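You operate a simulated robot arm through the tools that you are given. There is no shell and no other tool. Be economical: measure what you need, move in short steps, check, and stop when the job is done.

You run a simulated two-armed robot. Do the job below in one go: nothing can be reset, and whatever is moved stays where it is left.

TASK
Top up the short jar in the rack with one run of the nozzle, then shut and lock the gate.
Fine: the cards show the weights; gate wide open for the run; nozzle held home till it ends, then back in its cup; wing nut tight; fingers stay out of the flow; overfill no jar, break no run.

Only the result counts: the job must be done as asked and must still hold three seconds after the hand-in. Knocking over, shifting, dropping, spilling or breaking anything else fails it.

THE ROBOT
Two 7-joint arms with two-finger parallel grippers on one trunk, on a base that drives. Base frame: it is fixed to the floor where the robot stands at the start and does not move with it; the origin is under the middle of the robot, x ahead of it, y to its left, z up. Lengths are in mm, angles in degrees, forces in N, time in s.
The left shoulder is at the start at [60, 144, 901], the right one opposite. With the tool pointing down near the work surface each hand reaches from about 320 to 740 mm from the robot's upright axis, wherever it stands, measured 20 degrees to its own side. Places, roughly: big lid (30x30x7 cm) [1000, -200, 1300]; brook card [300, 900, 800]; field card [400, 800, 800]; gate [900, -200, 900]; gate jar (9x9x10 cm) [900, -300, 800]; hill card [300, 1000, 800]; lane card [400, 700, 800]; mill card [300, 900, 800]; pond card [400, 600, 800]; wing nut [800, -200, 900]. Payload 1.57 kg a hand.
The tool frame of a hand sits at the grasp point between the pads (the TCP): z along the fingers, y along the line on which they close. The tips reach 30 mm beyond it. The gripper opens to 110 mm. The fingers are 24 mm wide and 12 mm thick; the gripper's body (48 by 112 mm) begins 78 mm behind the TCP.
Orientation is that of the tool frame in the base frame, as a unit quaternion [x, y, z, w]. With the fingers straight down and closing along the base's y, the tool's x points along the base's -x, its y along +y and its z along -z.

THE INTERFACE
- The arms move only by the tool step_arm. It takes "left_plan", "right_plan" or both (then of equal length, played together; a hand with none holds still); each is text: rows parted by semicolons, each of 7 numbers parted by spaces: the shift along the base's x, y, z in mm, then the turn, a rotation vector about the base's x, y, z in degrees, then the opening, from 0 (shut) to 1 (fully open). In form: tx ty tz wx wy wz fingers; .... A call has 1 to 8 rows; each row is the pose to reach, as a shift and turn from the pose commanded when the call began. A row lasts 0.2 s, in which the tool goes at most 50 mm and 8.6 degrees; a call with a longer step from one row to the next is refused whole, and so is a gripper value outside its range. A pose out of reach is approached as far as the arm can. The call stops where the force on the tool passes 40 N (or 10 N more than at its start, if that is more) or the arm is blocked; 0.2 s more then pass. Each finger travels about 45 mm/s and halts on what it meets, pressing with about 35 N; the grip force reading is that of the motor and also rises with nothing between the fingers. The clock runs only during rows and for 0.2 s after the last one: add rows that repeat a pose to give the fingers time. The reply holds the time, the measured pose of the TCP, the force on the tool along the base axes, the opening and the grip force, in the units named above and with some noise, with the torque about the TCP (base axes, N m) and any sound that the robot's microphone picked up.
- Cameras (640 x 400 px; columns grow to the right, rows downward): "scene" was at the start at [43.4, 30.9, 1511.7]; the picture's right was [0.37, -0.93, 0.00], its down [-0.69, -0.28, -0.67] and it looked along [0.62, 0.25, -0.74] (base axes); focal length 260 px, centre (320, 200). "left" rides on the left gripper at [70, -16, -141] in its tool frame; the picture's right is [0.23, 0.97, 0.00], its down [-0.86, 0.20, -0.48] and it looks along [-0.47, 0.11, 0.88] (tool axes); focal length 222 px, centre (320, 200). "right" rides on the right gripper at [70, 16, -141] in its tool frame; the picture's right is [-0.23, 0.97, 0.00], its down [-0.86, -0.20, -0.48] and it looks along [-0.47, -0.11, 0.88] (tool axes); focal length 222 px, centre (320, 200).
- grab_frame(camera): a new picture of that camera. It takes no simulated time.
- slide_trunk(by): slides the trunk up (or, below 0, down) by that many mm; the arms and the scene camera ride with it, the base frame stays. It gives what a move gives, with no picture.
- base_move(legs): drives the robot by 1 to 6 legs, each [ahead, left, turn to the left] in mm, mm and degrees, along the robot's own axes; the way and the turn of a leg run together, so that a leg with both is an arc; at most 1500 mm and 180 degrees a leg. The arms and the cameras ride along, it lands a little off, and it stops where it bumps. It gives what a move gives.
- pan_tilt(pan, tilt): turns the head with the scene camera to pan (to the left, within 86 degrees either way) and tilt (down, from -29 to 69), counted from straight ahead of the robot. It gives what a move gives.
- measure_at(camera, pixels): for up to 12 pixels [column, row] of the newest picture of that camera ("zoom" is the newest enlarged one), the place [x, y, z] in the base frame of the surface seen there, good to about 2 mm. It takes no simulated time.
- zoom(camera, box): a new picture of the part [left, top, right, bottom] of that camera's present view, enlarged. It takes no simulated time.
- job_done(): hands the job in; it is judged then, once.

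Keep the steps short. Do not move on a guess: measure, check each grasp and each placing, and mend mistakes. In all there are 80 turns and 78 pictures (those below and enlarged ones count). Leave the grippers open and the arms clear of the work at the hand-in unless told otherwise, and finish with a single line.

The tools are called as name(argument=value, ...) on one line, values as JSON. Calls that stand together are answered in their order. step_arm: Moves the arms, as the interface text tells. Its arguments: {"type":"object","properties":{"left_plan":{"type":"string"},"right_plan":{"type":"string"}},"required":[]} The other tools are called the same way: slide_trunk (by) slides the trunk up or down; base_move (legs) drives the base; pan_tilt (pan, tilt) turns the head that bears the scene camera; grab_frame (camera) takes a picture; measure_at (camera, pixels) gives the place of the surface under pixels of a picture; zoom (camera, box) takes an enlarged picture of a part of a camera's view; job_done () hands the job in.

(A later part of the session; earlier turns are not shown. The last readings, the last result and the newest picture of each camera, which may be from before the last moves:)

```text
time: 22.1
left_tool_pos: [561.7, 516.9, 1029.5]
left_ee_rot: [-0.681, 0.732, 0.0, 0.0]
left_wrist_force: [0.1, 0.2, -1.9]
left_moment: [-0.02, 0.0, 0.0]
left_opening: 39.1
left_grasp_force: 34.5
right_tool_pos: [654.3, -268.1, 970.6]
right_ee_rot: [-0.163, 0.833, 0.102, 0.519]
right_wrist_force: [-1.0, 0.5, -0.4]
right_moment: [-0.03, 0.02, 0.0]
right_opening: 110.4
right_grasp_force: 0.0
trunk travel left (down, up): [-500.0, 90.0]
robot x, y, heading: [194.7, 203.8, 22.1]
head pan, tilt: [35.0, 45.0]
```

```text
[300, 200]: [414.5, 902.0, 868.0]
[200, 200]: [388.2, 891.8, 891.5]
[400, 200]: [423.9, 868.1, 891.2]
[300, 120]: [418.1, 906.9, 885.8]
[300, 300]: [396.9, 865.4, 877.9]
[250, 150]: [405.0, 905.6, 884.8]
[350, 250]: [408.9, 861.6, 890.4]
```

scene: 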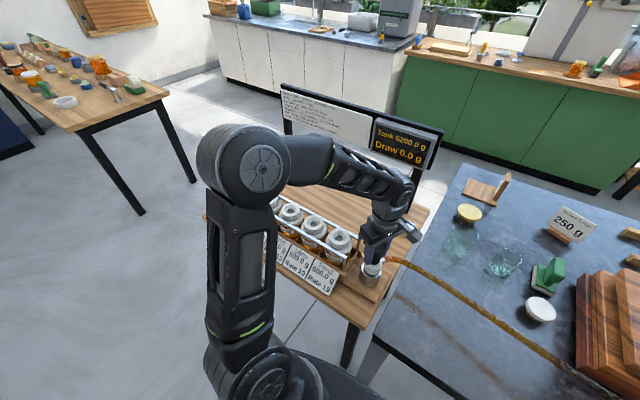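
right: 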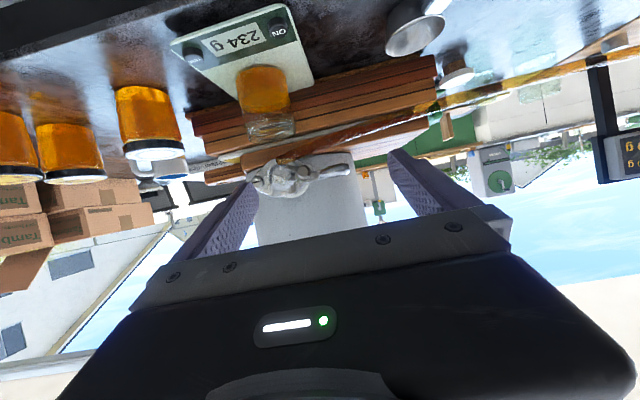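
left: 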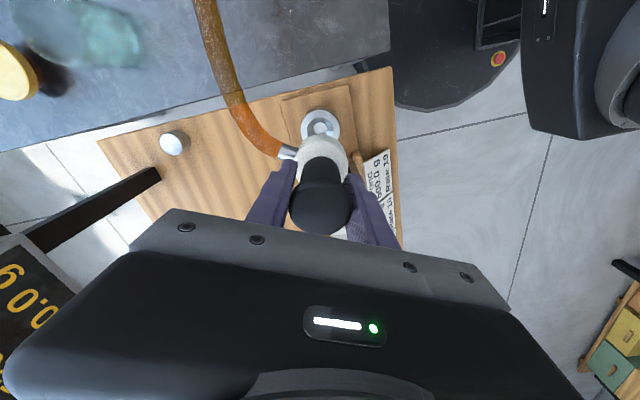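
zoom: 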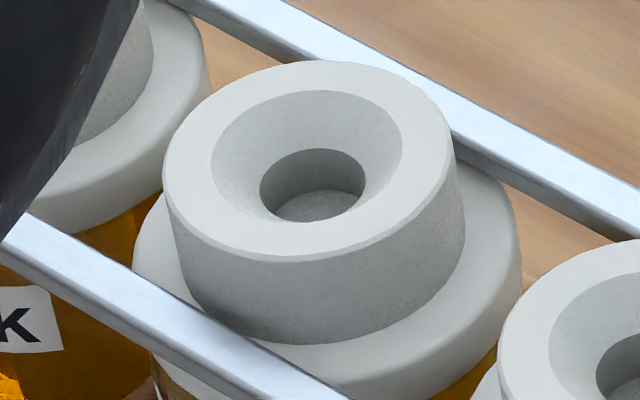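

The Mill stem centre is about (412.5, 889.5), with its top at z 891. I'll carry the nozzle high toward Mill in one smooth pass, watching force.

step_arm(left_plan="-12 28 20 0 0 0 0; -28 68 25 0 0 0 0; -45 112 25 0 0 0 0; -63 156 25 0 0 0 0; -81 200 25 0 0 0 0; -99 244 25 0 0 0 0; -117 288 25 0 0 0 0; -135 332 25 0 0 0 0")

step_arm(left_plan="-10 25 0 0 0 0 0; -15.5 40.6 0 0 0 0 0; -15.5 40.6 0 0 0 0 0")

grab_frame(camera="left")

grab_frame(camera="scene")

```text
time: 23.9
left_tool_pos: [435.9, 837.0, 1056.8]
left_ee_rot: [-0.68, 0.733, -0.001, 0.002]
left_wrist_force: [0.6, -0.4, -2.0]
left_moment: [0.05, 0.04, -0.03]
left_opening: 39.1
left_grasp_force: 35.3
left hand out of reach, approached as far as the arm can: row 8
right_tool_pos: [655.0, -267.3, 970.3]
right_ee_rot: [-0.162, 0.833, 0.101, 0.519]
right_wrist_force: [-0.6, 0.5, -0.2]
right_moment: [-0.03, 0.02, -0.01]
right_opening: 110.0
right_grasp_force: 0.0
trunk travel left (down, up): [-500.0, 90.0]
robot x, y, heading: [195.7, 207.7, 21.8]
head pan, tilt: [35.0, 45.0]
```

```text
time: 24.7
left_tool_pos: [432.7, 837.9, 1055.8]
left_ee_rot: [-0.682, 0.732, 0.0, 0.0]
left_wrist_force: [0.9, 0.2, -2.6]
left_moment: [0.0, 0.0, -0.01]
left_opening: 39.4
left_grasp_force: 35.0
left hand out of reach, approached as far as the arm can: row 1, 2, 3
right_tool_pos: [654.7, -267.7, 970.9]
right_ee_rot: [-0.163, 0.832, 0.102, 0.52]
right_wrist_force: [-0.4, 0.2, -0.7]
right_moment: [-0.01, 0.02, -0.02]
right_opening: 110.0
right_grasp_force: 0.0
trunk travel left (down, up): [-500.0, 90.0]
robot x, y, heading: [197.3, 203.4, 22.0]
head pan, tilt: [35.0, 45.0]
```

```text
38 pictures are left
```

left: 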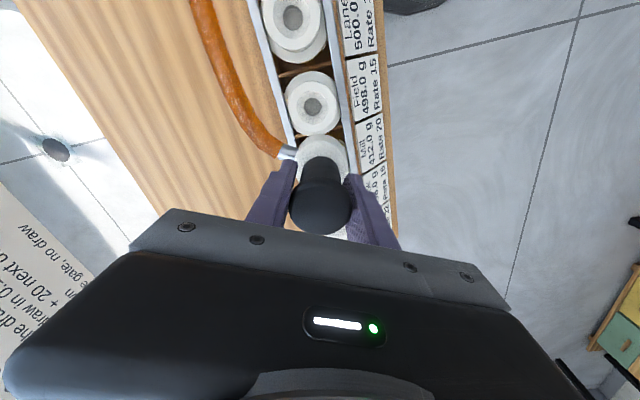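

```text
37 pictures are left
```

scene: 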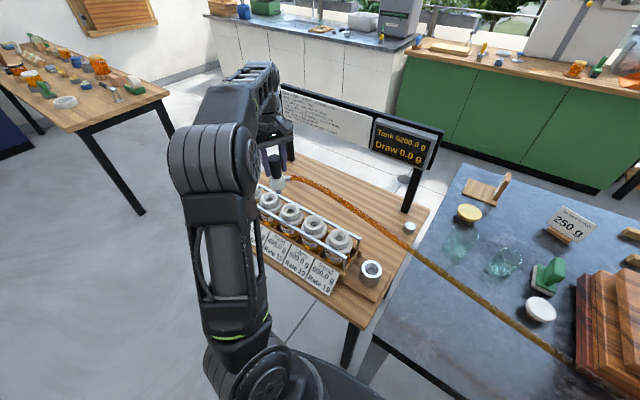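

The hand fell about 55 mm short of Mill because the wrist sits high above the shoulder. I'll raise the trunk 80 mm, which gains reach, then move over Mill and lower the hand back.

slide_trunk(by=80)

step_arm(left_plan="0 0 -40 0 0 0 0; 0 0 -80 0 0 0 0; -10 25 -82 0 0 0 0; -20.5 51.5 -84 0 0 0 0; -20.5 51.5 -84 0 0 0 0")

```text
time: 25.9
left_tool_pos: [432.2, 838.7, 1136.0]
left_ee_rot: [-0.682, 0.731, 0.0, 0.0]
left_wrist_force: [-0.7, -1.0, -1.7]
left_moment: [-0.01, -0.01, 0.0]
left_opening: 39.3
left_grasp_force: 34.7
right_tool_pos: [654.4, -267.5, 1050.9]
right_ee_rot: [-0.162, 0.832, 0.102, 0.52]
right_wrist_force: [0.4, -0.5, -0.6]
right_moment: [-0.01, 0.01, -0.02]
right_opening: 110.2
right_grasp_force: 0.0
trunk travel left (down, up): [-580.0, 10.0]
robot x, y, heading: [190.7, 203.8, 21.8]
head pan, tilt: [35.0, 45.0]
```

```text
time: 27.1
left_tool_pos: [412.6, 890.3, 1051.6]
left_ee_rot: [-0.682, 0.732, 0.001, 0.001]
left_wrist_force: [0.1, -1.1, -2.3]
left_moment: [0.0, -0.02, 0.02]
left_opening: 39.0
left_grasp_force: 35.1
right_tool_pos: [654.5, -268.1, 1050.2]
right_ee_rot: [-0.161, 0.832, 0.101, 0.521]
right_wrist_force: [-0.3, -0.2, -0.3]
right_moment: [0.0, 0.0, -0.01]
right_opening: 110.5
right_grasp_force: 0.0
trunk travel left (down, up): [-580.0, 10.0]
robot x, y, heading: [196.0, 205.6, 22.2]
head pan, tilt: [35.0, 45.0]
```

The nozzle is now above Mill at (412.6,890.3), z 1052. Next the right hand: finish pitching to horizontal at a standoff from the handle, then roll -90° so the fingers can cage the handle from above and below.

step_arm(right_plan="16 11 -28 2.4 -6 0 0.8; 32 22 -56 4.8 -12 0 0.7; 48 33 -84 7.2 -18 0 0.6; 66 48 -112 9.7 -24.1 0 0.5")

step_arm(right_plan="0 0 0 -7.88 -3.19 0 0.5; 0 0 0 -15.76 -6.38 0 0.5; 0 0 0 -23.64 -9.57 0 0.5; 0 0 0 -31.52 -12.76 0 0.5; 0 0 0 -39.4 -15.95 0 0.5; 0 0 0 -47.28 -19.14 0 0.5; 0 0 0 -55.16 -22.33 0 0.5; 0 0 0 -63.0 -25.5 0 0.5")

step_arm(right_plan="0 0 0 -6.9 -2.8 0 0.5; 0 0 0 -13.8 -5.6 0 0.5; 0 0 0 -20.4 -8.25 0 0.5")

pan_tilt(pan=-50, tilt=40)

grab_frame(camera="right")

zoom(camera="scene", box=[260, 130, 400, 240])

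```text
time: 28.1
left_tool_pos: [413.2, 888.4, 1050.6]
left_ee_rot: [-0.682, 0.732, 0.0, -0.001]
left_wrist_force: [0.6, 1.2, -2.0]
left_moment: [0.01, 0.02, -0.01]
left_opening: 38.8
left_grasp_force: 34.7
right_tool_pos: [722.7, -219.5, 936.8]
right_ee_rot: [-0.134, 0.695, 0.136, 0.693]
right_wrist_force: [0.0, -0.2, -0.1]
right_moment: [-0.01, -0.06, 0.01]
right_opening: 55.2
right_grasp_force: 0.0
trunk travel left (down, up): [-580.0, 10.0]
robot x, y, heading: [196.1, 203.1, 22.0]
head pan, tilt: [35.0, 45.0]
```

```text
time: 29.9
left_tool_pos: [411.9, 890.2, 1051.8]
left_ee_rot: [-0.682, 0.732, 0.0, 0.0]
left_wrist_force: [-0.3, 0.7, -2.7]
left_moment: [-0.03, 0.01, 0.02]
left_opening: 39.0
left_grasp_force: 34.9
right_tool_pos: [732.6, -236.2, 1008.5]
right_ee_rot: [-0.513, 0.515, -0.257, 0.637]
right_wrist_force: [0.7, -0.8, 0.3]
right_moment: [0.0, 0.03, 0.03]
right_opening: 55.2
right_grasp_force: 0.1
right hand out of reach, approached as far as the arm can: row 6, 7, 8
trunk travel left (down, up): [-580.0, 10.0]
robot x, y, heading: [198.3, 205.8, 21.8]
head pan, tilt: [35.0, 45.0]
```

```text
time: 30.7
left_tool_pos: [413.4, 889.9, 1051.3]
left_ee_rot: [-0.682, 0.731, 0.0, -0.001]
left_wrist_force: [-0.7, 0.0, -2.2]
left_moment: [0.01, -0.01, 0.0]
left_opening: 39.2
left_grasp_force: 35.1
right_tool_pos: [751.6, -230.4, 1058.4]
right_ee_rot: [0.605, -0.426, 0.369, -0.562]
right_wrist_force: [-0.2, -0.9, -0.4]
right_moment: [0.0, -0.02, 0.0]
right_opening: 54.7
right_grasp_force: 0.1
right hand out of reach, approached as far as the arm can: row 1, 2, 3
trunk travel left (down, up): [-580.0, 10.0]
robot x, y, heading: [196.0, 203.4, 22.0]
head pan, tilt: [35.0, 45.0]
```

```text
time: 32.3
left_tool_pos: [413.0, 890.7, 1051.9]
left_ee_rot: [-0.682, 0.731, -0.001, 0.0]
left_wrist_force: [-0.2, -1.2, -2.0]
left_moment: [0.01, 0.02, 0.02]
left_opening: 38.9
left_grasp_force: 35.1
right_tool_pos: [752.1, -230.6, 1057.5]
right_ee_rot: [0.605, -0.427, 0.368, -0.562]
right_wrist_force: [0.1, 0.2, -0.8]
right_moment: [-0.04, -0.01, 0.07]
right_opening: 55.1
right_grasp_force: 0.1
trunk travel left (down, up): [-580.0, 10.0]
robot x, y, heading: [201.0, 203.0, 21.6]
head pan, tilt: [-50.0, 40.0]
```

```text
36 pictures are left
```

right: 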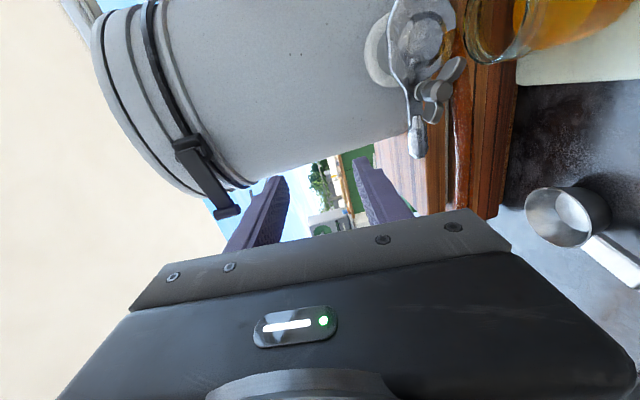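

```text
3.64 times, centred on (330, 185) of scene
```

zoom: 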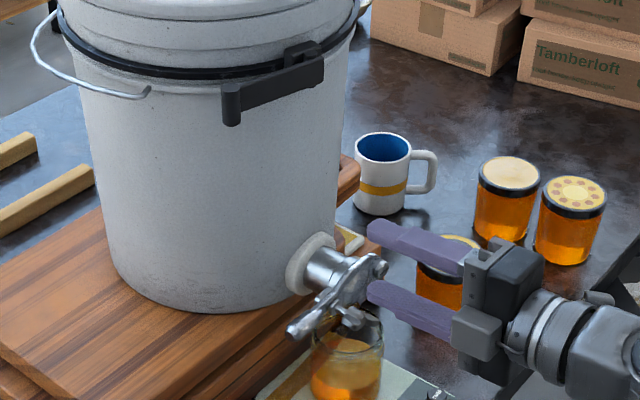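

The -90° roll pushed the arm out of reach and it drifted up to z 1058, touching nothing. I'll undo the roll and use a plain lift from underneath instead, returning to a standoff first.

step_arm(right_plan="-10 0 -5 8.02 2.76 -0.39 0.5; -20 0 -10 16.05 5.53 -0.78 0.5; -30 0 -20 24.07 8.29 -1.17 0.3; -40 2 -30 32.1 11.05 -1.56 0.1; -52 5 -45 40.12 13.81 -1.96 0; -52 5 -60 48.14 16.58 -2.35 0; -52 5 -80 56.17 19.34 -2.74 0; -52 5 -100 64.2 22.1 -3.13 0")

step_arm(right_plan="0 0 0 8 2.75 -0.39 0; 0 0 0 16 5.5 -0.78 0; 0 0 0 19.1 6.6 -0.93 0")

grab_frame(camera="right")

zoom(camera="right", box=[240, 80, 420, 190])

```text
time: 34.1
left_tool_pos: [413.1, 889.4, 1052.0]
left_ee_rot: [-0.681, 0.732, 0.0, 0.0]
left_wrist_force: [-0.3, -0.3, -1.3]
left_moment: [-0.01, 0.02, -0.01]
left_opening: 39.0
left_grasp_force: 34.9
right_tool_pos: [700.8, -225.7, 958.0]
right_ee_rot: [-0.25, 0.664, -0.001, 0.705]
right_wrist_force: [0.2, -0.9, 0.5]
right_moment: [0.0, -0.02, -0.05]
right_opening: 0.2
right_grasp_force: 21.3
right hand out of reach, approached as far as the arm can: row 1
trunk travel left (down, up): [-580.0, 10.0]
robot x, y, heading: [195.6, 205.9, 22.1]
head pan, tilt: [-50.0, 40.0]
```

```text
time: 34.9
left_tool_pos: [412.1, 889.4, 1051.9]
left_ee_rot: [-0.683, 0.731, 0.0, 0.0]
left_wrist_force: [0.8, -0.6, -2.6]
left_moment: [0.0, 0.02, 0.0]
left_opening: 39.0
left_grasp_force: 35.3
right_tool_pos: [700.7, -225.2, 957.3]
right_ee_rot: [-0.125, 0.696, 0.117, 0.697]
right_wrist_force: [-0.7, 0.1, 0.0]
right_moment: [0.01, 0.01, 0.01]
right_opening: 0.0
right_grasp_force: 21.4
trunk travel left (down, up): [-580.0, 10.0]
robot x, y, heading: [192.9, 202.3, 22.1]
head pan, tilt: [-50.0, 40.0]
```

```text
34 pictures are left
```

right: 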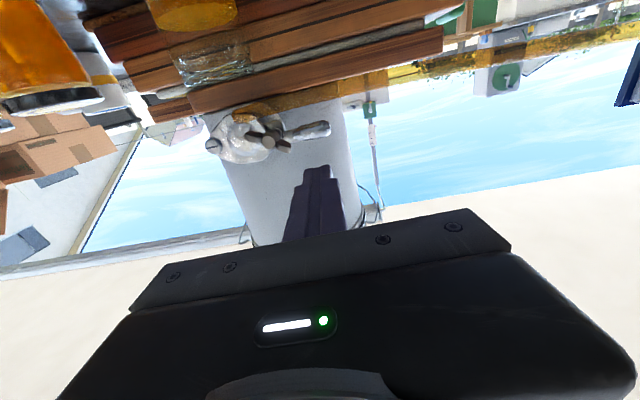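

```text
3.56 times, centred on (330, 135) of right
```

zoom: 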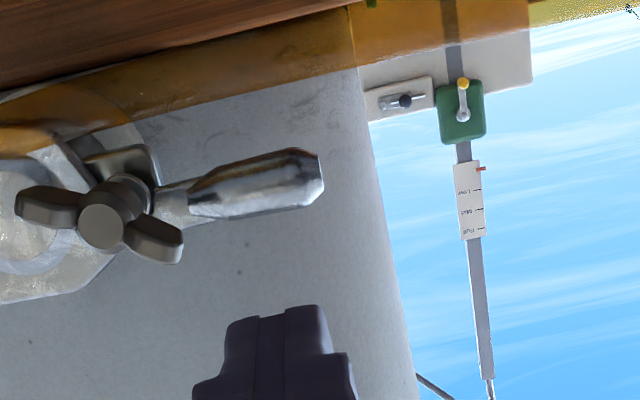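

I'll measure the handle, nut and hose in this view.

measure_at(camera="zoom", pixels=[[210, 205], [250, 165], [250, 188], [250, 210], [300, 165], [310, 200], [100, 228], [50, 205], [155, 240], [180, 85], [280, 60], [280, 80]])

```text
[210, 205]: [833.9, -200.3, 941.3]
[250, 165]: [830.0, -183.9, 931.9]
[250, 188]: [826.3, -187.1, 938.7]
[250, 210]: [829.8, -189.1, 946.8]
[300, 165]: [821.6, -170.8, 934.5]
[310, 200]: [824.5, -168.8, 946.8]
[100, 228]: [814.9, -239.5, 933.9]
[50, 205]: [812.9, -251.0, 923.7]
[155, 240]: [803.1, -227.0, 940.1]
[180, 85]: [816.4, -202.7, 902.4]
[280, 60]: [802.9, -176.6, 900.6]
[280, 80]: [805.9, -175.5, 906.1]
```

The taut hose passes just in front of and below the handle (z about 900–915), so lifting from beneath is bad. Instead I'll pinch the handle front and back with the fingers closing along the gate's axis and the hand tilted in from upper left, so the handle can pivot in the pads as I swing it. I'll reorient at a safe high spot first.

step_arm(right_plan="-5 13 25 1.615 3.813 -7.077 0; -10 26 50 3.23 7.626 -14.154 0; -10 39 75 4.845 11.439 -21.231 0; -10 52 100 6.46 15.252 -28.308 0; -10 65 125 8.075 19.065 -35.385 0; -10 78 135 9.69 22.878 -42.462 0; -10 91 135 11.305 26.691 -49.539 0; -10 105 135 12.92 30.504 -56.616 0.3")

step_arm(right_plan="0 0 0 1.615 3.813 -7.077 0.5; 0 0 0 3.23 7.626 -14.154 0.5; 0 0 0 4.845 11.439 -21.231 0.5; 0 0 0 6.46 15.252 -28.308 0.5")

grab_frame(camera="scene")

```text
time: 36.7
left_tool_pos: [412.3, 892.3, 1050.6]
left_ee_rot: [-0.681, 0.733, 0.001, 0.0]
left_wrist_force: [0.0, 0.5, -2.6]
left_moment: [-0.04, 0.03, 0.0]
left_opening: 39.0
left_grasp_force: 34.8
right_tool_pos: [723.2, -124.4, 1108.5]
right_ee_rot: [0.326, 0.807, -0.124, 0.477]
right_wrist_force: [0.7, -0.3, 0.4]
right_moment: [0.04, 0.0, -0.01]
right_opening: 31.7
right_grasp_force: 0.4
right hand out of reach, approached as far as the arm can: row 3, 4, 5, 6, 7, 8
trunk travel left (down, up): [-580.0, 10.0]
robot x, y, heading: [193.7, 206.1, 22.3]
head pan, tilt: [-50.0, 40.0]
```

```text
time: 37.7
left_tool_pos: [412.8, 890.2, 1051.9]
left_ee_rot: [-0.682, 0.731, 0.0, -0.001]
left_wrist_force: [0.6, -0.6, -2.0]
left_moment: [-0.01, 0.0, -0.02]
left_opening: 39.1
left_grasp_force: 34.2
right_tool_pos: [725.2, -126.1, 1106.6]
right_ee_rot: [0.519, 0.764, -0.233, 0.306]
right_wrist_force: [-0.1, -0.4, 0.8]
right_moment: [0.01, -0.04, -0.02]
right_opening: 54.9
right_grasp_force: 0.1
trunk travel left (down, up): [-580.0, 10.0]
robot x, y, heading: [194.3, 206.2, 21.9]
head pan, tilt: [-50.0, 40.0]
```

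```text
32 pictures are left
```

scene: 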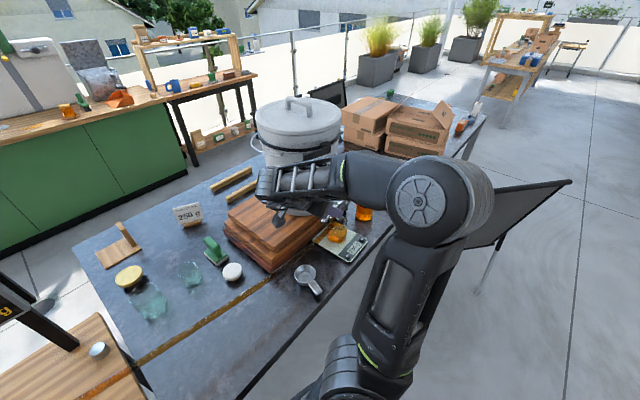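

The orientation is right: fingers close along the gate's axis and the tool points down-right. I'll move to a pre-approach 100 mm off the handle and look with the right camera.

step_arm(right_plan="20 7 -20 0 0 0 0.5; 40 14 -42 0 0 0 0.5; 60 21 -63 0 0 0 0.5; 80 27 -83 0 0 0 0.5; 80 27 -83 0 0 0 0.5")

grab_frame(camera="right")

```text
time: 38.9
left_tool_pos: [412.7, 890.3, 1052.1]
left_ee_rot: [-0.683, 0.731, 0.0, -0.001]
left_wrist_force: [-0.8, 0.1, -3.4]
left_moment: [-0.02, -0.04, -0.02]
left_opening: 38.8
left_grasp_force: 35.6
right_tool_pos: [803.9, -101.1, 1025.6]
right_ee_rot: [0.518, 0.765, -0.231, 0.306]
right_wrist_force: [0.3, 0.7, -0.4]
right_moment: [0.0, 0.01, -0.01]
right_opening: 55.0
right_grasp_force: 0.0
trunk travel left (down, up): [-580.0, 10.0]
robot x, y, heading: [197.0, 203.8, 22.0]
head pan, tilt: [-50.0, 40.0]
```

```text
31 pictures are left
```

right: 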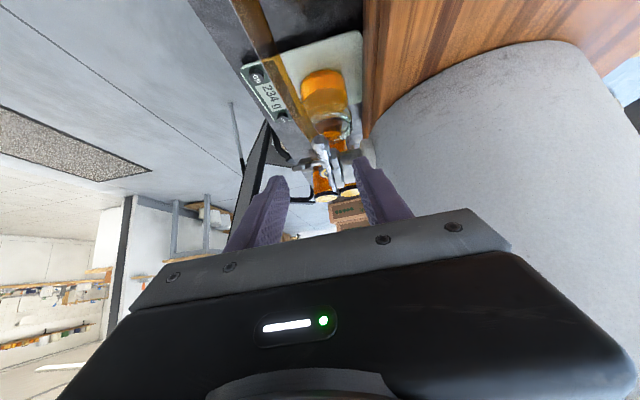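

zoom(camera="right", box=[250, 70, 410, 220])

measure_at(camera="zoom", pixels=[[318, 190], [320, 225], [325, 205], [340, 230], [310, 200], [270, 232], [195, 60]])

```text
2.67 times, centred on (330, 145) of right
```

zoom: 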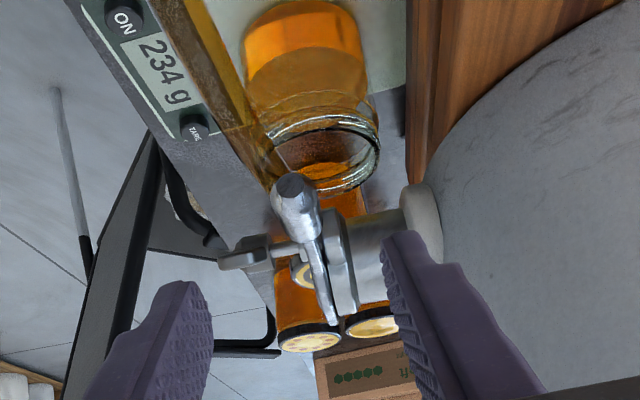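

```text
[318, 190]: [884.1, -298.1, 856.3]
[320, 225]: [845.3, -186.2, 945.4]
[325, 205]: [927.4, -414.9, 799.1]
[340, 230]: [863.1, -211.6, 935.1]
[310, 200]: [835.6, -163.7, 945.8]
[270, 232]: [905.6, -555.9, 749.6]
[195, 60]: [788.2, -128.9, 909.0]
```

The handle tip sits midway between the open fingers in the zoom view. One more measurement of its axis.

measure_at(camera="zoom", pixels=[[290, 185], [296, 212], [278, 205], [308, 210], [302, 235], [317, 260], [245, 258]])

```text
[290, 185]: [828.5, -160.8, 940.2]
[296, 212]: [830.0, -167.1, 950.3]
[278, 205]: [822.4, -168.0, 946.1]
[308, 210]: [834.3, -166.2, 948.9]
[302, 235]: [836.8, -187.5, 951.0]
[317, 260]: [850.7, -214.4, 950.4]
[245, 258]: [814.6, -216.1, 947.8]
```

The handle axis passes through (834,-178,941). I'll advance to the TCP at (830,-166,954) and pinch.

step_arm(right_plan="9 -22 -24 0 0 0 0.5; 18 -44 -48 0 0 0 0.5; 26 -65 -71.6 0 0 0 0.5; 26 -65 -71.6 0 0 0 0.5; 26 -65 -71.6 0 0 0 0.2; 26 -65 -71.6 0 0 0 0; 26 -65 -71.6 0 0 0 0; 26 -65 -71.6 0 0 0 0")

grab_frame(camera="right")

```text
time: 40.7
left_tool_pos: [412.2, 890.2, 1050.2]
left_ee_rot: [-0.681, 0.732, 0.0, 0.001]
left_wrist_force: [-0.6, -0.1, -2.1]
left_moment: [0.0, -0.02, -0.02]
left_opening: 39.2
left_grasp_force: 34.8
right_tool_pos: [827.6, -164.7, 953.5]
right_ee_rot: [0.52, 0.764, -0.232, 0.304]
right_wrist_force: [-8.4, -1.5, -2.2]
right_moment: [0.03, 0.15, 0.44]
right_opening: 20.4
right_grasp_force: 29.8
trunk travel left (down, up): [-580.0, 10.0]
robot x, y, heading: [194.5, 203.8, 22.0]
head pan, tilt: [-50.0, 40.0]
```

```text
29 pictures are left
```

right: 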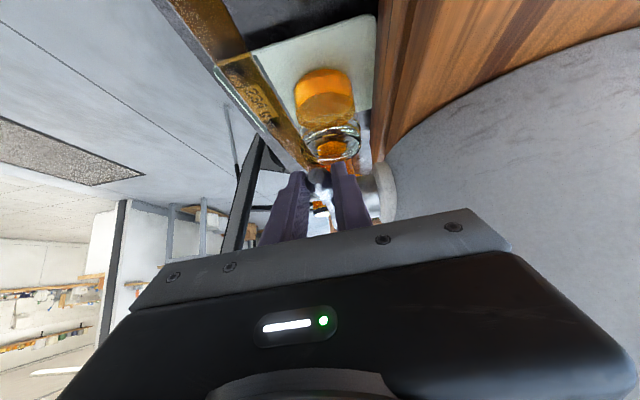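

The handle is pinched (20 mm, light side force). I'll swing it up along the arc about the pivot (875,-296,925), first to about 45°, watching forces.

step_arm(right_plan="1.1 -3.1 17 0 0 0 0; 3.7 -10.2 37.9 0 0 0 0; 7.5 -20.8 57.1 0 0 0 0; 12.3 -34.1 74.2 0 0 0 0")

zoom(camera="right", box=[230, 100, 430, 240])

```text
time: 41.7
left_tool_pos: [410.8, 891.5, 1051.8]
left_ee_rot: [-0.681, 0.732, -0.001, 0.0]
left_wrist_force: [-0.3, -0.2, -3.0]
left_moment: [-0.02, 0.03, -0.01]
left_opening: 38.8
left_grasp_force: 34.7
right_tool_pos: [840.3, -197.2, 1030.9]
right_ee_rot: [0.517, 0.765, -0.231, 0.307]
right_wrist_force: [-16.3, 10.2, 1.0]
right_moment: [1.07, 0.2, 0.5]
right_opening: 20.4
right_grasp_force: 34.0
trunk travel left (down, up): [-580.0, 10.0]
robot x, y, heading: [198.6, 205.3, 22.1]
head pan, tilt: [-50.0, 40.0]
```

```text
2.86 times, centred on (330, 170) of right
```

zoom: 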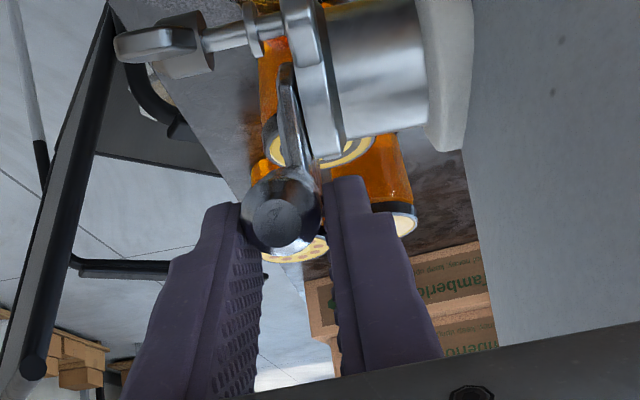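

The plate swings freely and the port is opening. I'll continue toward about 85°, relieving the side load slightly.

step_arm(right_plan="3.7 -14.7 14.2 0 0 0 0; 10.2 -32.7 25.4 0 0 0 0; 17.3 -52.4 33 0 0 0 0")

zoom(camera="right", box=[230, 80, 430, 220])

```text
time: 42.5
left_tool_pos: [414.5, 887.7, 1052.2]
left_ee_rot: [-0.681, 0.732, 0.001, 0.001]
left_wrist_force: [0.0, 0.3, -2.4]
left_moment: [0.02, 0.0, 0.02]
left_opening: 39.0
left_grasp_force: 35.1
right_tool_pos: [859.4, -254.3, 1059.9]
right_ee_rot: [0.519, 0.764, -0.233, 0.305]
right_wrist_force: [-0.1, -0.7, 0.1]
right_moment: [-0.01, 0.02, -0.02]
right_opening: 0.0
right_grasp_force: 21.7
trunk travel left (down, up): [-580.0, 10.0]
robot x, y, heading: [199.4, 203.4, 21.9]
head pan, tilt: [-50.0, 40.0]
```

```text
2.86 times, centred on (330, 150) of right
```

zoom: 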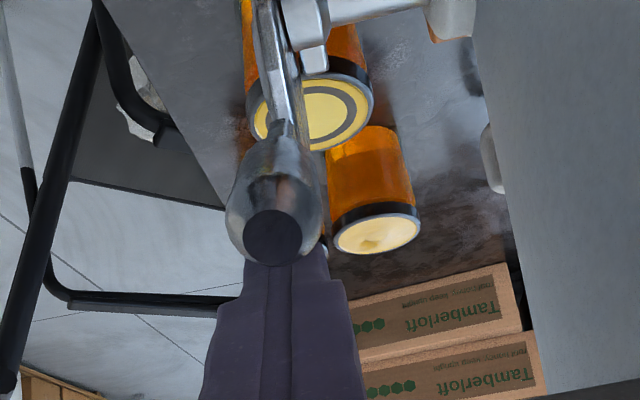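

The handle slipped out of the pads, though the plate stays put. I'll measure where the handle is now.

measure_at(camera="zoom", pixels=[[272, 235], [265, 180], [290, 180], [245, 190], [280, 90], [290, 300], [270, 40]])

zoom(camera="right", box=[250, 0, 430, 120])

```text
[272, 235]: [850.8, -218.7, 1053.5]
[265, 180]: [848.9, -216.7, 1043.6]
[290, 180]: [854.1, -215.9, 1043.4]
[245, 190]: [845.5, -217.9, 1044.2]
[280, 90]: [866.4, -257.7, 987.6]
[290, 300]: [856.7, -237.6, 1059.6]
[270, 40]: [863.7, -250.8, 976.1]
```

```text
3.33 times, centred on (340, 60) of right
```

zoom: 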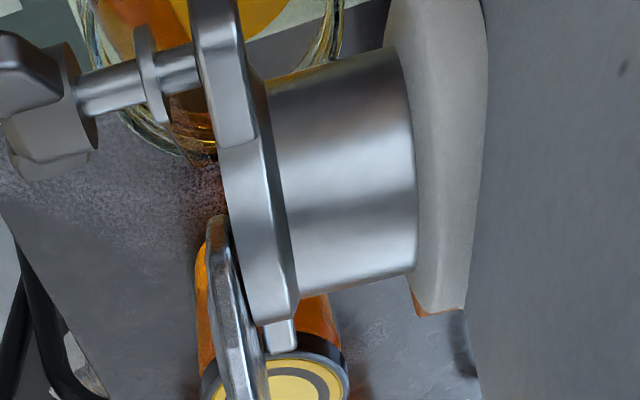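

The handle now stands at about 59° and holds by friction. I'll retract, come round to its left side with closed fingers, and push it on to its stop.

step_arm(right_plan="-7 20 21 0 0 0 0; -14 40 42 0 0 0 0; -36 96 42 0 0 0 0; -36 96 6 0 0 0 0; -36 96 -30 0 0 0 0; -27 72 -30 0 0 0 0; -20 53 -30 0 0 0 0")

zoom(camera="right", box=[230, 40, 430, 220])

```text
refused: row 3 steps farther than a row can; nothing moved
```

```text
2.22 times, centred on (330, 130) of right
```

zoom: 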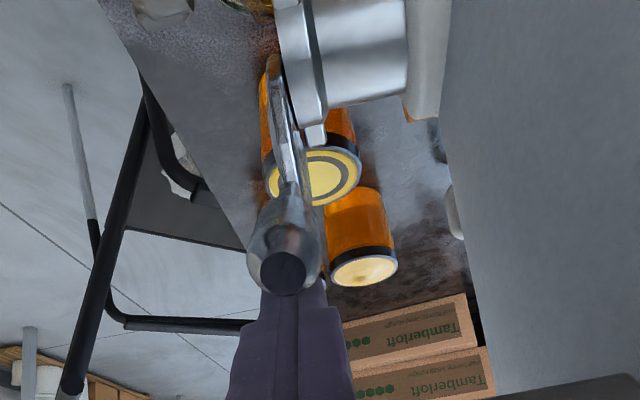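

One row was too long, so I'll split it.

step_arm(right_plan="-7 20 21 0 0 0 0; -14 40 42 0 0 0 0; -25 68 42 0 0 0 0; -36 96 42 0 0 0 0; -36 96 6 0 0 0 0; -36 96 -30 0 0 0 0; -27 72 -30 0 0 0 0; -20 53 -30 0 0 0 0")

zoom(camera="right", box=[230, 40, 430, 220])

```text
time: 43.0
left_tool_pos: [413.7, 889.1, 1051.7]
left_ee_rot: [-0.682, 0.732, 0.001, 0.001]
left_wrist_force: [0.1, 0.0, -2.8]
left_moment: [-0.04, -0.05, -0.01]
left_opening: 39.2
left_grasp_force: 35.5
right_tool_pos: [841.2, -232.1, 1080.1]
right_ee_rot: [0.522, 0.764, -0.243, 0.293]
right_wrist_force: [3.6, -9.6, -18.1]
right_moment: [-0.47, 0.69, -0.46]
right_opening: 0.0
right_grasp_force: 21.7
trunk travel left (down, up): [-580.0, 10.0]
robot x, y, heading: [197.0, 205.5, 21.6]
head pan, tilt: [-50.0, 40.0]
stopped in row 2 (right hand): the force on the tool passed its limit (the readings are from after the stop); the commanded pose is now the measured one
```

```text
2.22 times, centred on (330, 130) of right
```

zoom: 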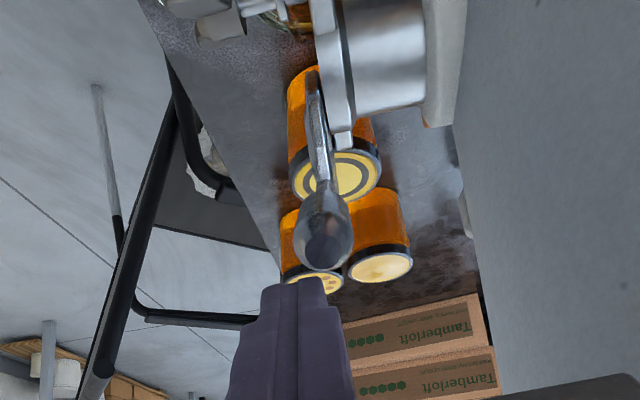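

Something blocked the retreat. I'll look at the scene before moving again.

grab_frame(camera="scene")

measure_at(camera="zoom", pixels=[[322, 245], [310, 215], [335, 215], [318, 150], [295, 300], [320, 290]])

```text
23 pictures are left
```

scene: 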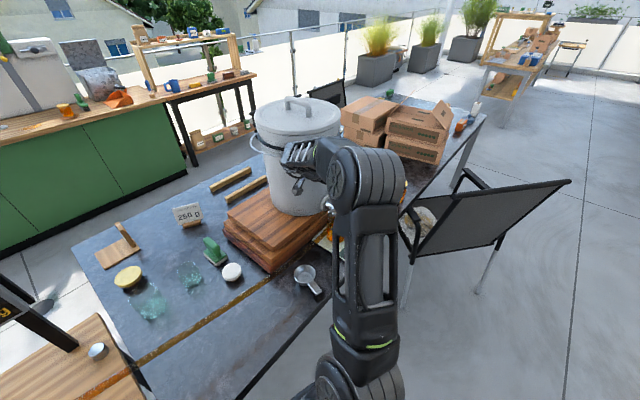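

```text
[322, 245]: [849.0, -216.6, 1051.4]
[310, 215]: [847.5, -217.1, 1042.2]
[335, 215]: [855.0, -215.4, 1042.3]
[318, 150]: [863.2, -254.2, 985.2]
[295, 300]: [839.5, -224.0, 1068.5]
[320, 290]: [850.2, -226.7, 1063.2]
```

The hand probably met the tank's rim clamp while rising. I'll back straight off toward the robot (slightly down) to free it, then look at the tank.

step_arm(right_plan="-8 -3 -4 0 0 0 0; -25 -10 -4 0 0 0 0; -50 -20 -4 0 0 0 0; -75 -30 -4 0 0 0 0")

zoom(camera="scene", box=[240, 80, 400, 240])

measure_at(camera="zoom", pixels=[[200, 110], [160, 150], [130, 120], [250, 190], [200, 260], [280, 130], [120, 60], [300, 100]])

```text
time: 44.0
left_tool_pos: [412.5, 890.4, 1052.4]
left_ee_rot: [-0.682, 0.731, 0.001, 0.001]
left_wrist_force: [-0.5, 0.4, -1.7]
left_moment: [0.02, -0.01, -0.03]
left_opening: 38.9
left_grasp_force: 34.8
right_tool_pos: [766.5, -259.0, 1080.5]
right_ee_rot: [0.52, 0.764, -0.24, 0.298]
right_wrist_force: [-0.6, 0.1, -0.2]
right_moment: [-0.02, -0.04, 0.0]
right_opening: 0.0
right_grasp_force: 21.5
trunk travel left (down, up): [-580.0, 10.0]
robot x, y, heading: [195.5, 205.3, 21.6]
head pan, tilt: [-50.0, 40.0]
```

```text
2.50 times, centred on (320, 160) of scene
```

zoom: 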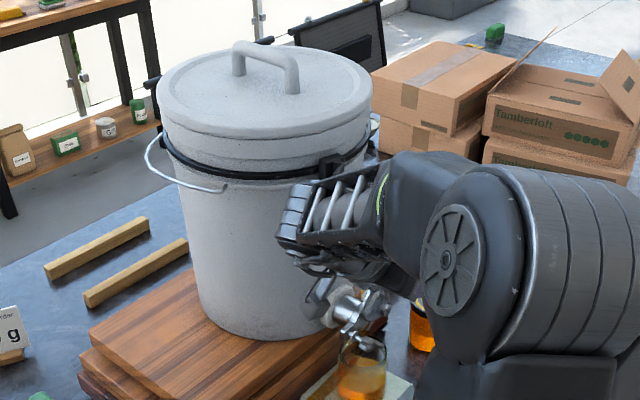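

```text
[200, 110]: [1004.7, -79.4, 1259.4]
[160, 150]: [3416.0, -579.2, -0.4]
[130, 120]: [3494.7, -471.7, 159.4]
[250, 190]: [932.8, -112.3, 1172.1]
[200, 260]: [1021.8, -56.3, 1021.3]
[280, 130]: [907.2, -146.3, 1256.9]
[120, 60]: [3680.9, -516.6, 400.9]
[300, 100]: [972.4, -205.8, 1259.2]
```

The hand is free, the tank and lid look unmoved, and the gate plate stays up. I'll return the hand to the horizontal forward orientation at a standoff, which keeps it away from the rim, and push the handle from its left side.

step_arm(right_plan="-10 6 -10 -1.615 -3.813 7.077 0; -20 12 -20 -3.23 -7.626 14.154 0; -30 18 -30 -4.845 -11.439 21.231 0; -40 24 -40 -6.46 -15.252 28.308 0; -50 30 -50 -8.075 -19.065 35.385 0; -58 36 -60 -9.69 -22.878 42.462 0; -66 40 -70 -11.305 -26.691 49.539 0; -66 44 -80 -12.92 -30.504 56.616 0")

step_arm(right_plan="0 0 0 -1.615 -3.813 7.077 0; 0 0 0 -3.23 -7.626 14.154 0; 0 0 0 -4.845 -11.439 21.231 0; 0 0 0 -6.46 -15.252 28.308 0")

grab_frame(camera="right")

```text
time: 45.8
left_tool_pos: [414.8, 889.2, 1052.2]
left_ee_rot: [-0.681, 0.732, 0.0, 0.0]
left_wrist_force: [0.3, -0.3, -2.3]
left_moment: [0.03, 0.02, 0.04]
left_opening: 39.0
left_grasp_force: 35.3
right_tool_pos: [702.7, -214.2, 998.8]
right_ee_rot: [0.109, 0.785, -0.011, 0.61]
right_wrist_force: [0.3, 0.4, -0.3]
right_moment: [0.0, 0.0, 0.01]
right_opening: 0.0
right_grasp_force: 21.2
trunk travel left (down, up): [-580.0, 10.0]
robot x, y, heading: [197.2, 207.3, 21.9]
head pan, tilt: [-50.0, 40.0]
```

```text
time: 46.8
left_tool_pos: [412.7, 889.8, 1052.3]
left_ee_rot: [-0.681, 0.732, 0.0, 0.002]
left_wrist_force: [0.4, 0.5, -2.7]
left_moment: [0.04, -0.01, 0.03]
left_opening: 39.0
left_grasp_force: 34.9
right_tool_pos: [701.9, -214.0, 1000.8]
right_ee_rot: [-0.12, 0.698, 0.107, 0.698]
right_wrist_force: [0.5, 0.1, 0.9]
right_moment: [0.03, -0.04, -0.01]
right_opening: 0.0
right_grasp_force: 21.0
trunk travel left (down, up): [-580.0, 10.0]
robot x, y, heading: [197.0, 205.0, 21.9]
head pan, tilt: [-50.0, 40.0]
```

```text
21 pictures are left
```

right: 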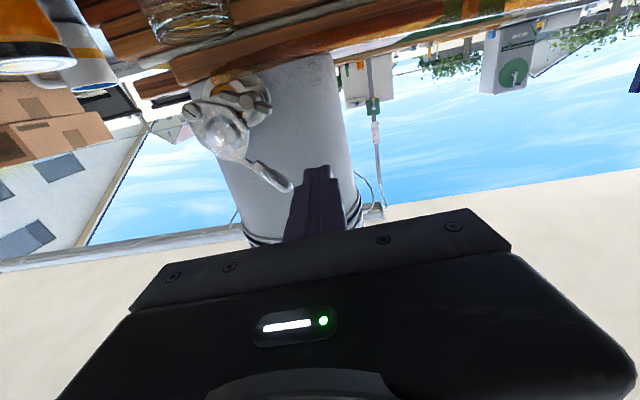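

The port is visibly uncovered and the handle stands at about 57°. I'll go in left of it with closed fingers and push it along its arc until it meets its stop (the force limit guards this).

step_arm(right_plan="40 6 -4 0 0 0 0; 80 12 -8 0 0 0 0; 115 19 -12 0 0 0 0; 129.5 -14.6 11.3 0 0 0 0; 134.4 -28.3 22.4 0 0 0 0; 139.3 -41.8 30.3 0 0 0 0; 144.5 -56.1 36.1 0 0 0 0; 149.9 -71.1 39.7 0 0 0 0")

grab_frame(camera="right")

```text
time: 48.2
left_tool_pos: [410.7, 889.6, 1052.7]
left_ee_rot: [-0.682, 0.732, -0.001, 0.0]
left_wrist_force: [0.4, 0.2, -2.1]
left_moment: [0.0, 0.02, -0.01]
left_opening: 38.8
left_grasp_force: 34.8
right_tool_pos: [836.8, -245.0, 1023.9]
right_ee_rot: [-0.124, 0.701, 0.119, 0.692]
right_wrist_force: [-10.3, 9.9, 0.3]
right_moment: [-0.09, -0.17, 0.26]
right_opening: 0.0
right_grasp_force: 21.7
trunk travel left (down, up): [-580.0, 10.0]
robot x, y, heading: [194.6, 205.5, 21.8]
head pan, tilt: [-50.0, 40.0]
stopped in row 7 (right hand): the force on the tool passed its limit (the readings are from after the stop); the commanded pose is now the measured one
```

```text
20 pictures are left
```

right: 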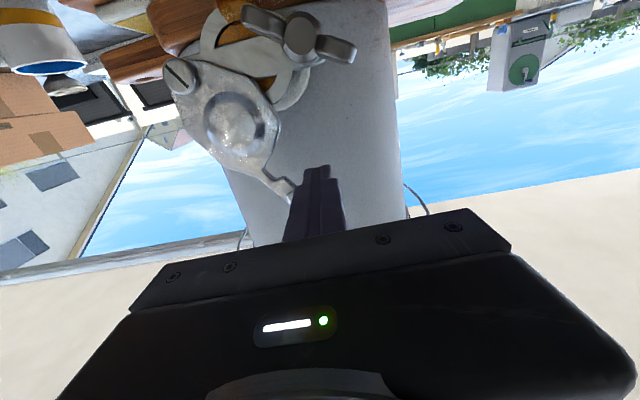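

It's firmly stopped. I'll zoom in to confirm the port is fully uncovered.

zoom(camera="right", box=[150, 0, 350, 220])

measure_at(camera="zoom", pixels=[[215, 135], [290, 220], [345, 315], [365, 345], [290, 60], [345, 140]])

```text
1.82 times, centred on (250, 110) of right
```

zoom: 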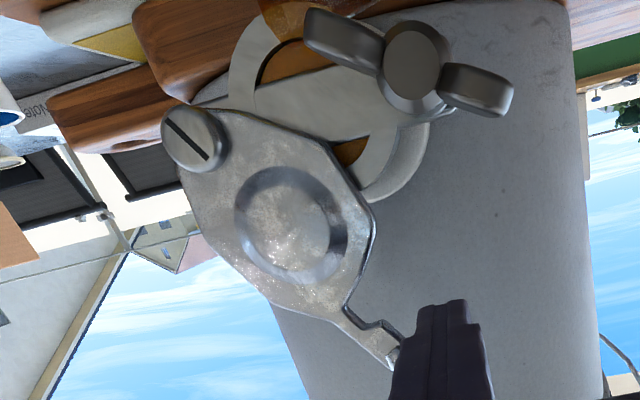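

```text
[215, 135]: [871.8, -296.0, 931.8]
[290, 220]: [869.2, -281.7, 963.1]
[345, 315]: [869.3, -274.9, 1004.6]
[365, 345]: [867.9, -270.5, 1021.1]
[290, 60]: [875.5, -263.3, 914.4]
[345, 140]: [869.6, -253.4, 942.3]
```

The plate has swung about 65–70°. I'll push gently a little further to confirm it's at its hard stop and not just jammed on my fingertips.

step_arm(right_plan="-4 0 1 0 0 0 0; -2.5 -4 3 0 0 0 0; -1 -8 4 0 0 0 0; 0 -12 5 0 0 0 0; 1 -16 6 0 0 0 0")

zoom(camera="right", box=[150, 0, 350, 220])

measure_at(camera="zoom", pixels=[[215, 135], [290, 220], [345, 315], [365, 345]])

```text
time: 49.1
left_tool_pos: [409.3, 891.8, 1051.9]
left_ee_rot: [-0.682, 0.731, -0.001, 0.001]
left_wrist_force: [0.0, -0.1, -1.9]
left_moment: [0.01, -0.01, 0.02]
left_opening: 38.7
left_grasp_force: 35.0
right_tool_pos: [836.7, -245.4, 1022.4]
right_ee_rot: [-0.128, 0.702, 0.126, 0.689]
right_wrist_force: [-6.7, 10.2, 0.5]
right_moment: [-0.13, -0.07, 0.26]
right_opening: 0.2
right_grasp_force: 21.8
trunk travel left (down, up): [-580.0, 10.0]
robot x, y, heading: [194.6, 206.7, 22.0]
head pan, tilt: [-50.0, 40.0]
stopped in row 4 (right hand): the force on the tool passed its limit (the readings are from after the stop); the commanded pose is now the measured one
```

```text
1.82 times, centred on (250, 110) of right
```

zoom: 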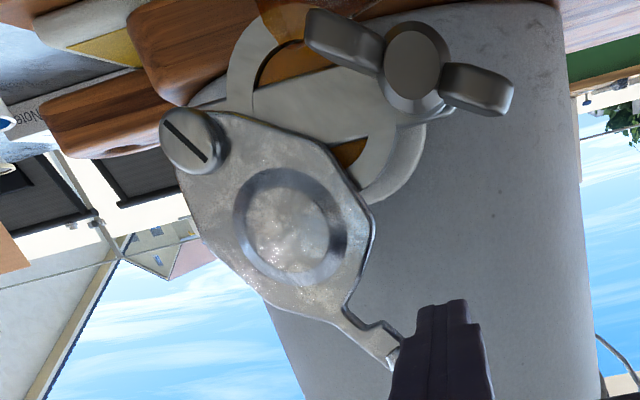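

```text
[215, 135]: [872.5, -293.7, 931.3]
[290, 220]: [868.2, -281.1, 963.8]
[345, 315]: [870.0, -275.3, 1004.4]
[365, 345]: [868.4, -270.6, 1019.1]
```

The gate is at its hard stop, so it's wide open, and the right hand stays there. I'll turn the head to watch the display and Mill, and check the nozzle over the stem before lowering.

pan_tilt(pan=40, tilt=45)

step_arm(left_plan="0 0 -25 0 0 0 0; 0 0 -45 0 0 0 0; 0 0 -52 0 0 0 0")

grab_frame(camera="scene")

zoom(camera="scene", box=[220, 140, 320, 240])

```text
time: 50.8
left_tool_pos: [410.7, 892.6, 1051.1]
left_ee_rot: [-0.682, 0.731, -0.001, -0.001]
left_wrist_force: [-0.4, 0.0, -2.1]
left_moment: [0.02, 0.0, 0.0]
left_opening: 38.8
left_grasp_force: 35.1
right_tool_pos: [838.3, -244.1, 1021.2]
right_ee_rot: [-0.129, 0.704, 0.124, 0.687]
right_wrist_force: [-6.9, 19.1, -6.6]
right_moment: [-0.16, 0.09, 0.43]
right_opening: 0.0
right_grasp_force: 21.2
trunk travel left (down, up): [-580.0, 10.0]
robot x, y, heading: [196.0, 206.8, 21.8]
head pan, tilt: [40.0, 45.0]
```

```text
time: 51.5
left_tool_pos: [411.3, 892.9, 996.5]
left_ee_rot: [-0.683, 0.731, -0.001, 0.0]
left_wrist_force: [-0.7, 0.4, -3.4]
left_moment: [0.0, 0.0, 0.02]
left_opening: 38.8
left_grasp_force: 35.2
right_tool_pos: [837.2, -245.1, 1022.4]
right_ee_rot: [-0.128, 0.704, 0.123, 0.687]
right_wrist_force: [-7.1, 19.4, -8.1]
right_moment: [-0.21, 0.11, 0.43]
right_opening: 0.0
right_grasp_force: 21.1
trunk travel left (down, up): [-580.0, 10.0]
robot x, y, heading: [196.0, 205.0, 22.0]
head pan, tilt: [40.0, 45.0]
```

```text
17 pictures are left
```

scene: 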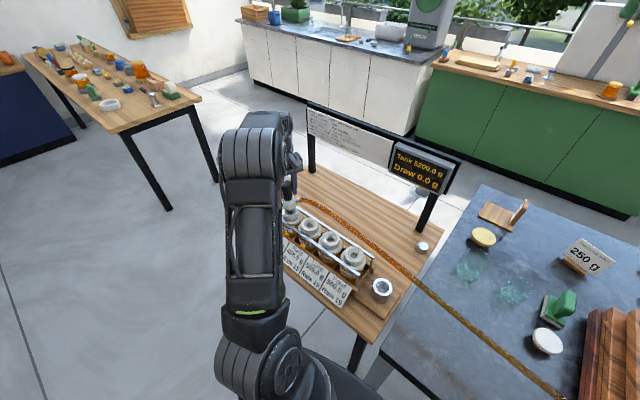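

```text
4.00 times, centred on (270, 190) of scene
```

zoom: 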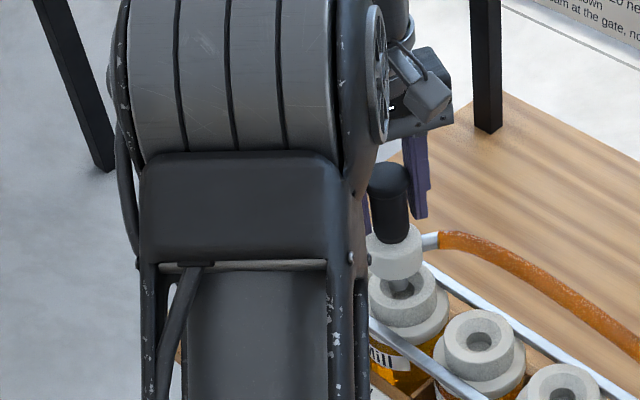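

The nozzle tip is right over the Mill stem's funnel ("…ill" label, fourth stem, Draw 0.0, Tank 5200). I'll lower slowly until it seats.

step_arm(left_plan="0.5 -1.5 -5 0 0 0 0; 0.5 -1.5 -10 0 0 0 0; 0.5 -1.5 -15 0 0 0 0; 0.5 -1.5 -19 0 0 0 0; 0.5 -1.5 -23 0 0 0 0; 0.5 -1.5 -27 0 0 0 0; 0.5 -1.5 -31 0 0 0 0; 0.5 -1.5 -35 0 0 0 0")

zoom(camera="scene", box=[270, 110, 470, 235])

```text
time: 53.4
left_tool_pos: [411.3, 891.8, 968.2]
left_ee_rot: [-0.682, 0.731, 0.0, 0.004]
left_wrist_force: [-1.5, -2.6, 9.9]
left_moment: [-0.3, 0.12, 0.01]
left_opening: 39.0
left_grasp_force: 34.8
right_tool_pos: [836.4, -244.6, 1021.7]
right_ee_rot: [-0.129, 0.703, 0.127, 0.687]
right_wrist_force: [-1.6, 1.4, 0.7]
right_moment: [-0.02, -0.05, 0.06]
right_opening: 0.1
right_grasp_force: 21.2
trunk travel left (down, up): [-580.0, 10.0]
robot x, y, heading: [196.0, 204.9, 22.2]
head pan, tilt: [40.0, 45.0]
stopped in row 8 (left hand): the force on the tool passed its limit (the readings are from after the stop); the commanded pose is now the measured one
```

```text
3.20 times, centred on (370, 172) of scene
```

zoom: 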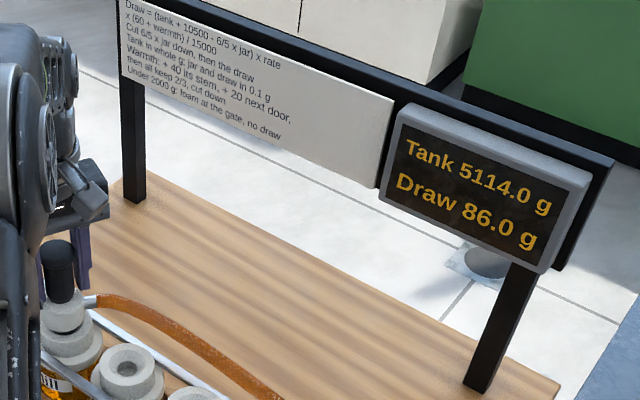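

It seated at z 968: Draw 86.0 g, Tank 5114.0 g. I'll keep light pressure to hold the nozzle home and wait for the run to end, listening.

step_arm(left_plan="0 0 -1 0 0 0 0; 0 0 -1.5 0 0 0 0; 0 0 -1.5 0 0 0 0; 0 0 -1.5 0 0 0 0; 0 0 -1.5 0 0 0 0; 0 0 -1.5 0 0 0 0; 0 0 -1.5 0 0 0 0; 0 0 -1.5 0 0 0 0")

step_arm(left_plan="0 0 0 0 0 0 0; 0 0 0 0 0 0 0; 0 0 0 0 0 0 0; 0 0 0 0 0 0 0; 0 0 0 0 0 0 0; 0 0 0 0 0 0 0; 0 0 0 0 0 0 0; 0 0 0 0 0 0 0")

step_arm(left_plan="0 0 0 0 0 0 0; 0 0 0 0 0 0 0; 0 0 0 0 0 0 0; 0 0 0 0 0 0 0; 0 0 0 0 0 0 0; 0 0 0 0 0 0 0; 0 0 0 0 0 0 0; 0 0 0 0 0 0 0")

step_arm(left_plan="0 0 0 0 0 0 0; 0 0 0 0 0 0 0; 0 0 0 0 0 0 0; 0 0 0 0 0 0 0; 0 0 0 0 0 0 0; 0 0 0 0 0 0 0; 0 0 0 0 0 0 0; 0 0 0 0 0 0 0")

zoom(camera="scene", box=[270, 150, 470, 310])

```text
time: 55.2
left_tool_pos: [411.4, 891.0, 969.0]
left_ee_rot: [-0.683, 0.731, 0.001, 0.007]
left_wrist_force: [-0.9, -0.8, 38.5]
left_moment: [-0.21, -0.14, -0.05]
left_opening: 38.5
left_grasp_force: 35.0
right_tool_pos: [837.2, -246.4, 1021.0]
right_ee_rot: [-0.129, 0.703, 0.128, 0.688]
right_wrist_force: [-1.4, 13.6, -4.7]
right_moment: [-0.13, 0.09, 0.32]
right_opening: 0.0
right_grasp_force: 21.4
trunk travel left (down, up): [-580.0, 10.0]
robot x, y, heading: [195.3, 206.6, 22.3]
head pan, tilt: [40.0, 45.0]
```

```text
time: 57.0
left_tool_pos: [412.3, 890.0, 969.0]
left_ee_rot: [-0.683, 0.73, 0.001, 0.007]
left_wrist_force: [0.2, 0.7, 37.0]
left_moment: [-0.13, -0.18, 0.04]
left_opening: 38.9
left_grasp_force: 35.2
right_tool_pos: [836.4, -246.5, 1020.9]
right_ee_rot: [-0.13, 0.703, 0.127, 0.688]
right_wrist_force: [-3.1, 15.8, -5.7]
right_moment: [-0.13, 0.11, 0.37]
right_opening: 0.0
right_grasp_force: 22.1
trunk travel left (down, up): [-580.0, 10.0]
robot x, y, heading: [195.9, 203.3, 22.1]
head pan, tilt: [40.0, 45.0]
```

```text
time: 58.8
left_tool_pos: [413.6, 890.1, 968.8]
left_ee_rot: [-0.682, 0.731, 0.001, 0.006]
left_wrist_force: [2.0, 0.4, 35.3]
left_moment: [-0.06, -0.35, 0.03]
left_opening: 39.1
left_grasp_force: 34.5
right_tool_pos: [836.6, -247.0, 1022.2]
right_ee_rot: [-0.129, 0.703, 0.127, 0.688]
right_wrist_force: [-5.9, 15.2, -7.4]
right_moment: [-0.12, 0.13, 0.29]
right_opening: 0.0
right_grasp_force: 20.8
trunk travel left (down, up): [-580.0, 10.0]
robot x, y, heading: [196.3, 205.5, 22.2]
head pan, tilt: [40.0, 45.0]
```

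```text
time: 60.6
left_tool_pos: [411.8, 889.7, 969.0]
left_ee_rot: [-0.682, 0.731, 0.001, 0.006]
left_wrist_force: [2.5, 1.2, 34.8]
left_moment: [-0.01, -0.38, 0.01]
left_opening: 38.8
left_grasp_force: 35.0
right_tool_pos: [835.5, -245.4, 1020.2]
right_ee_rot: [-0.13, 0.703, 0.128, 0.687]
right_wrist_force: [-5.7, 13.4, -9.4]
right_moment: [-0.16, 0.11, 0.3]
right_opening: 0.0
right_grasp_force: 20.9
trunk travel left (down, up): [-580.0, 10.0]
robot x, y, heading: [196.1, 208.5, 22.2]
head pan, tilt: [40.0, 45.0]
```

```text
2.50 times, centred on (370, 230) of scene
```

zoom: 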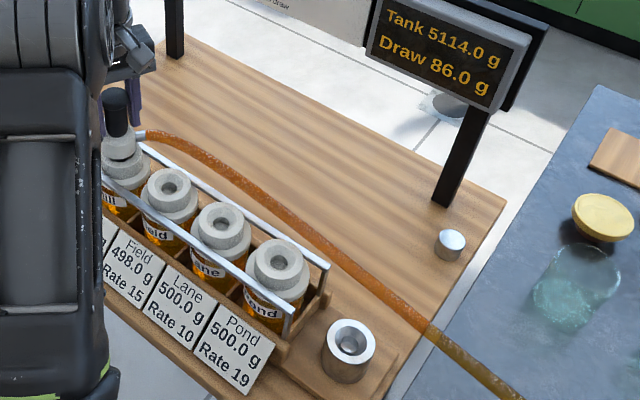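

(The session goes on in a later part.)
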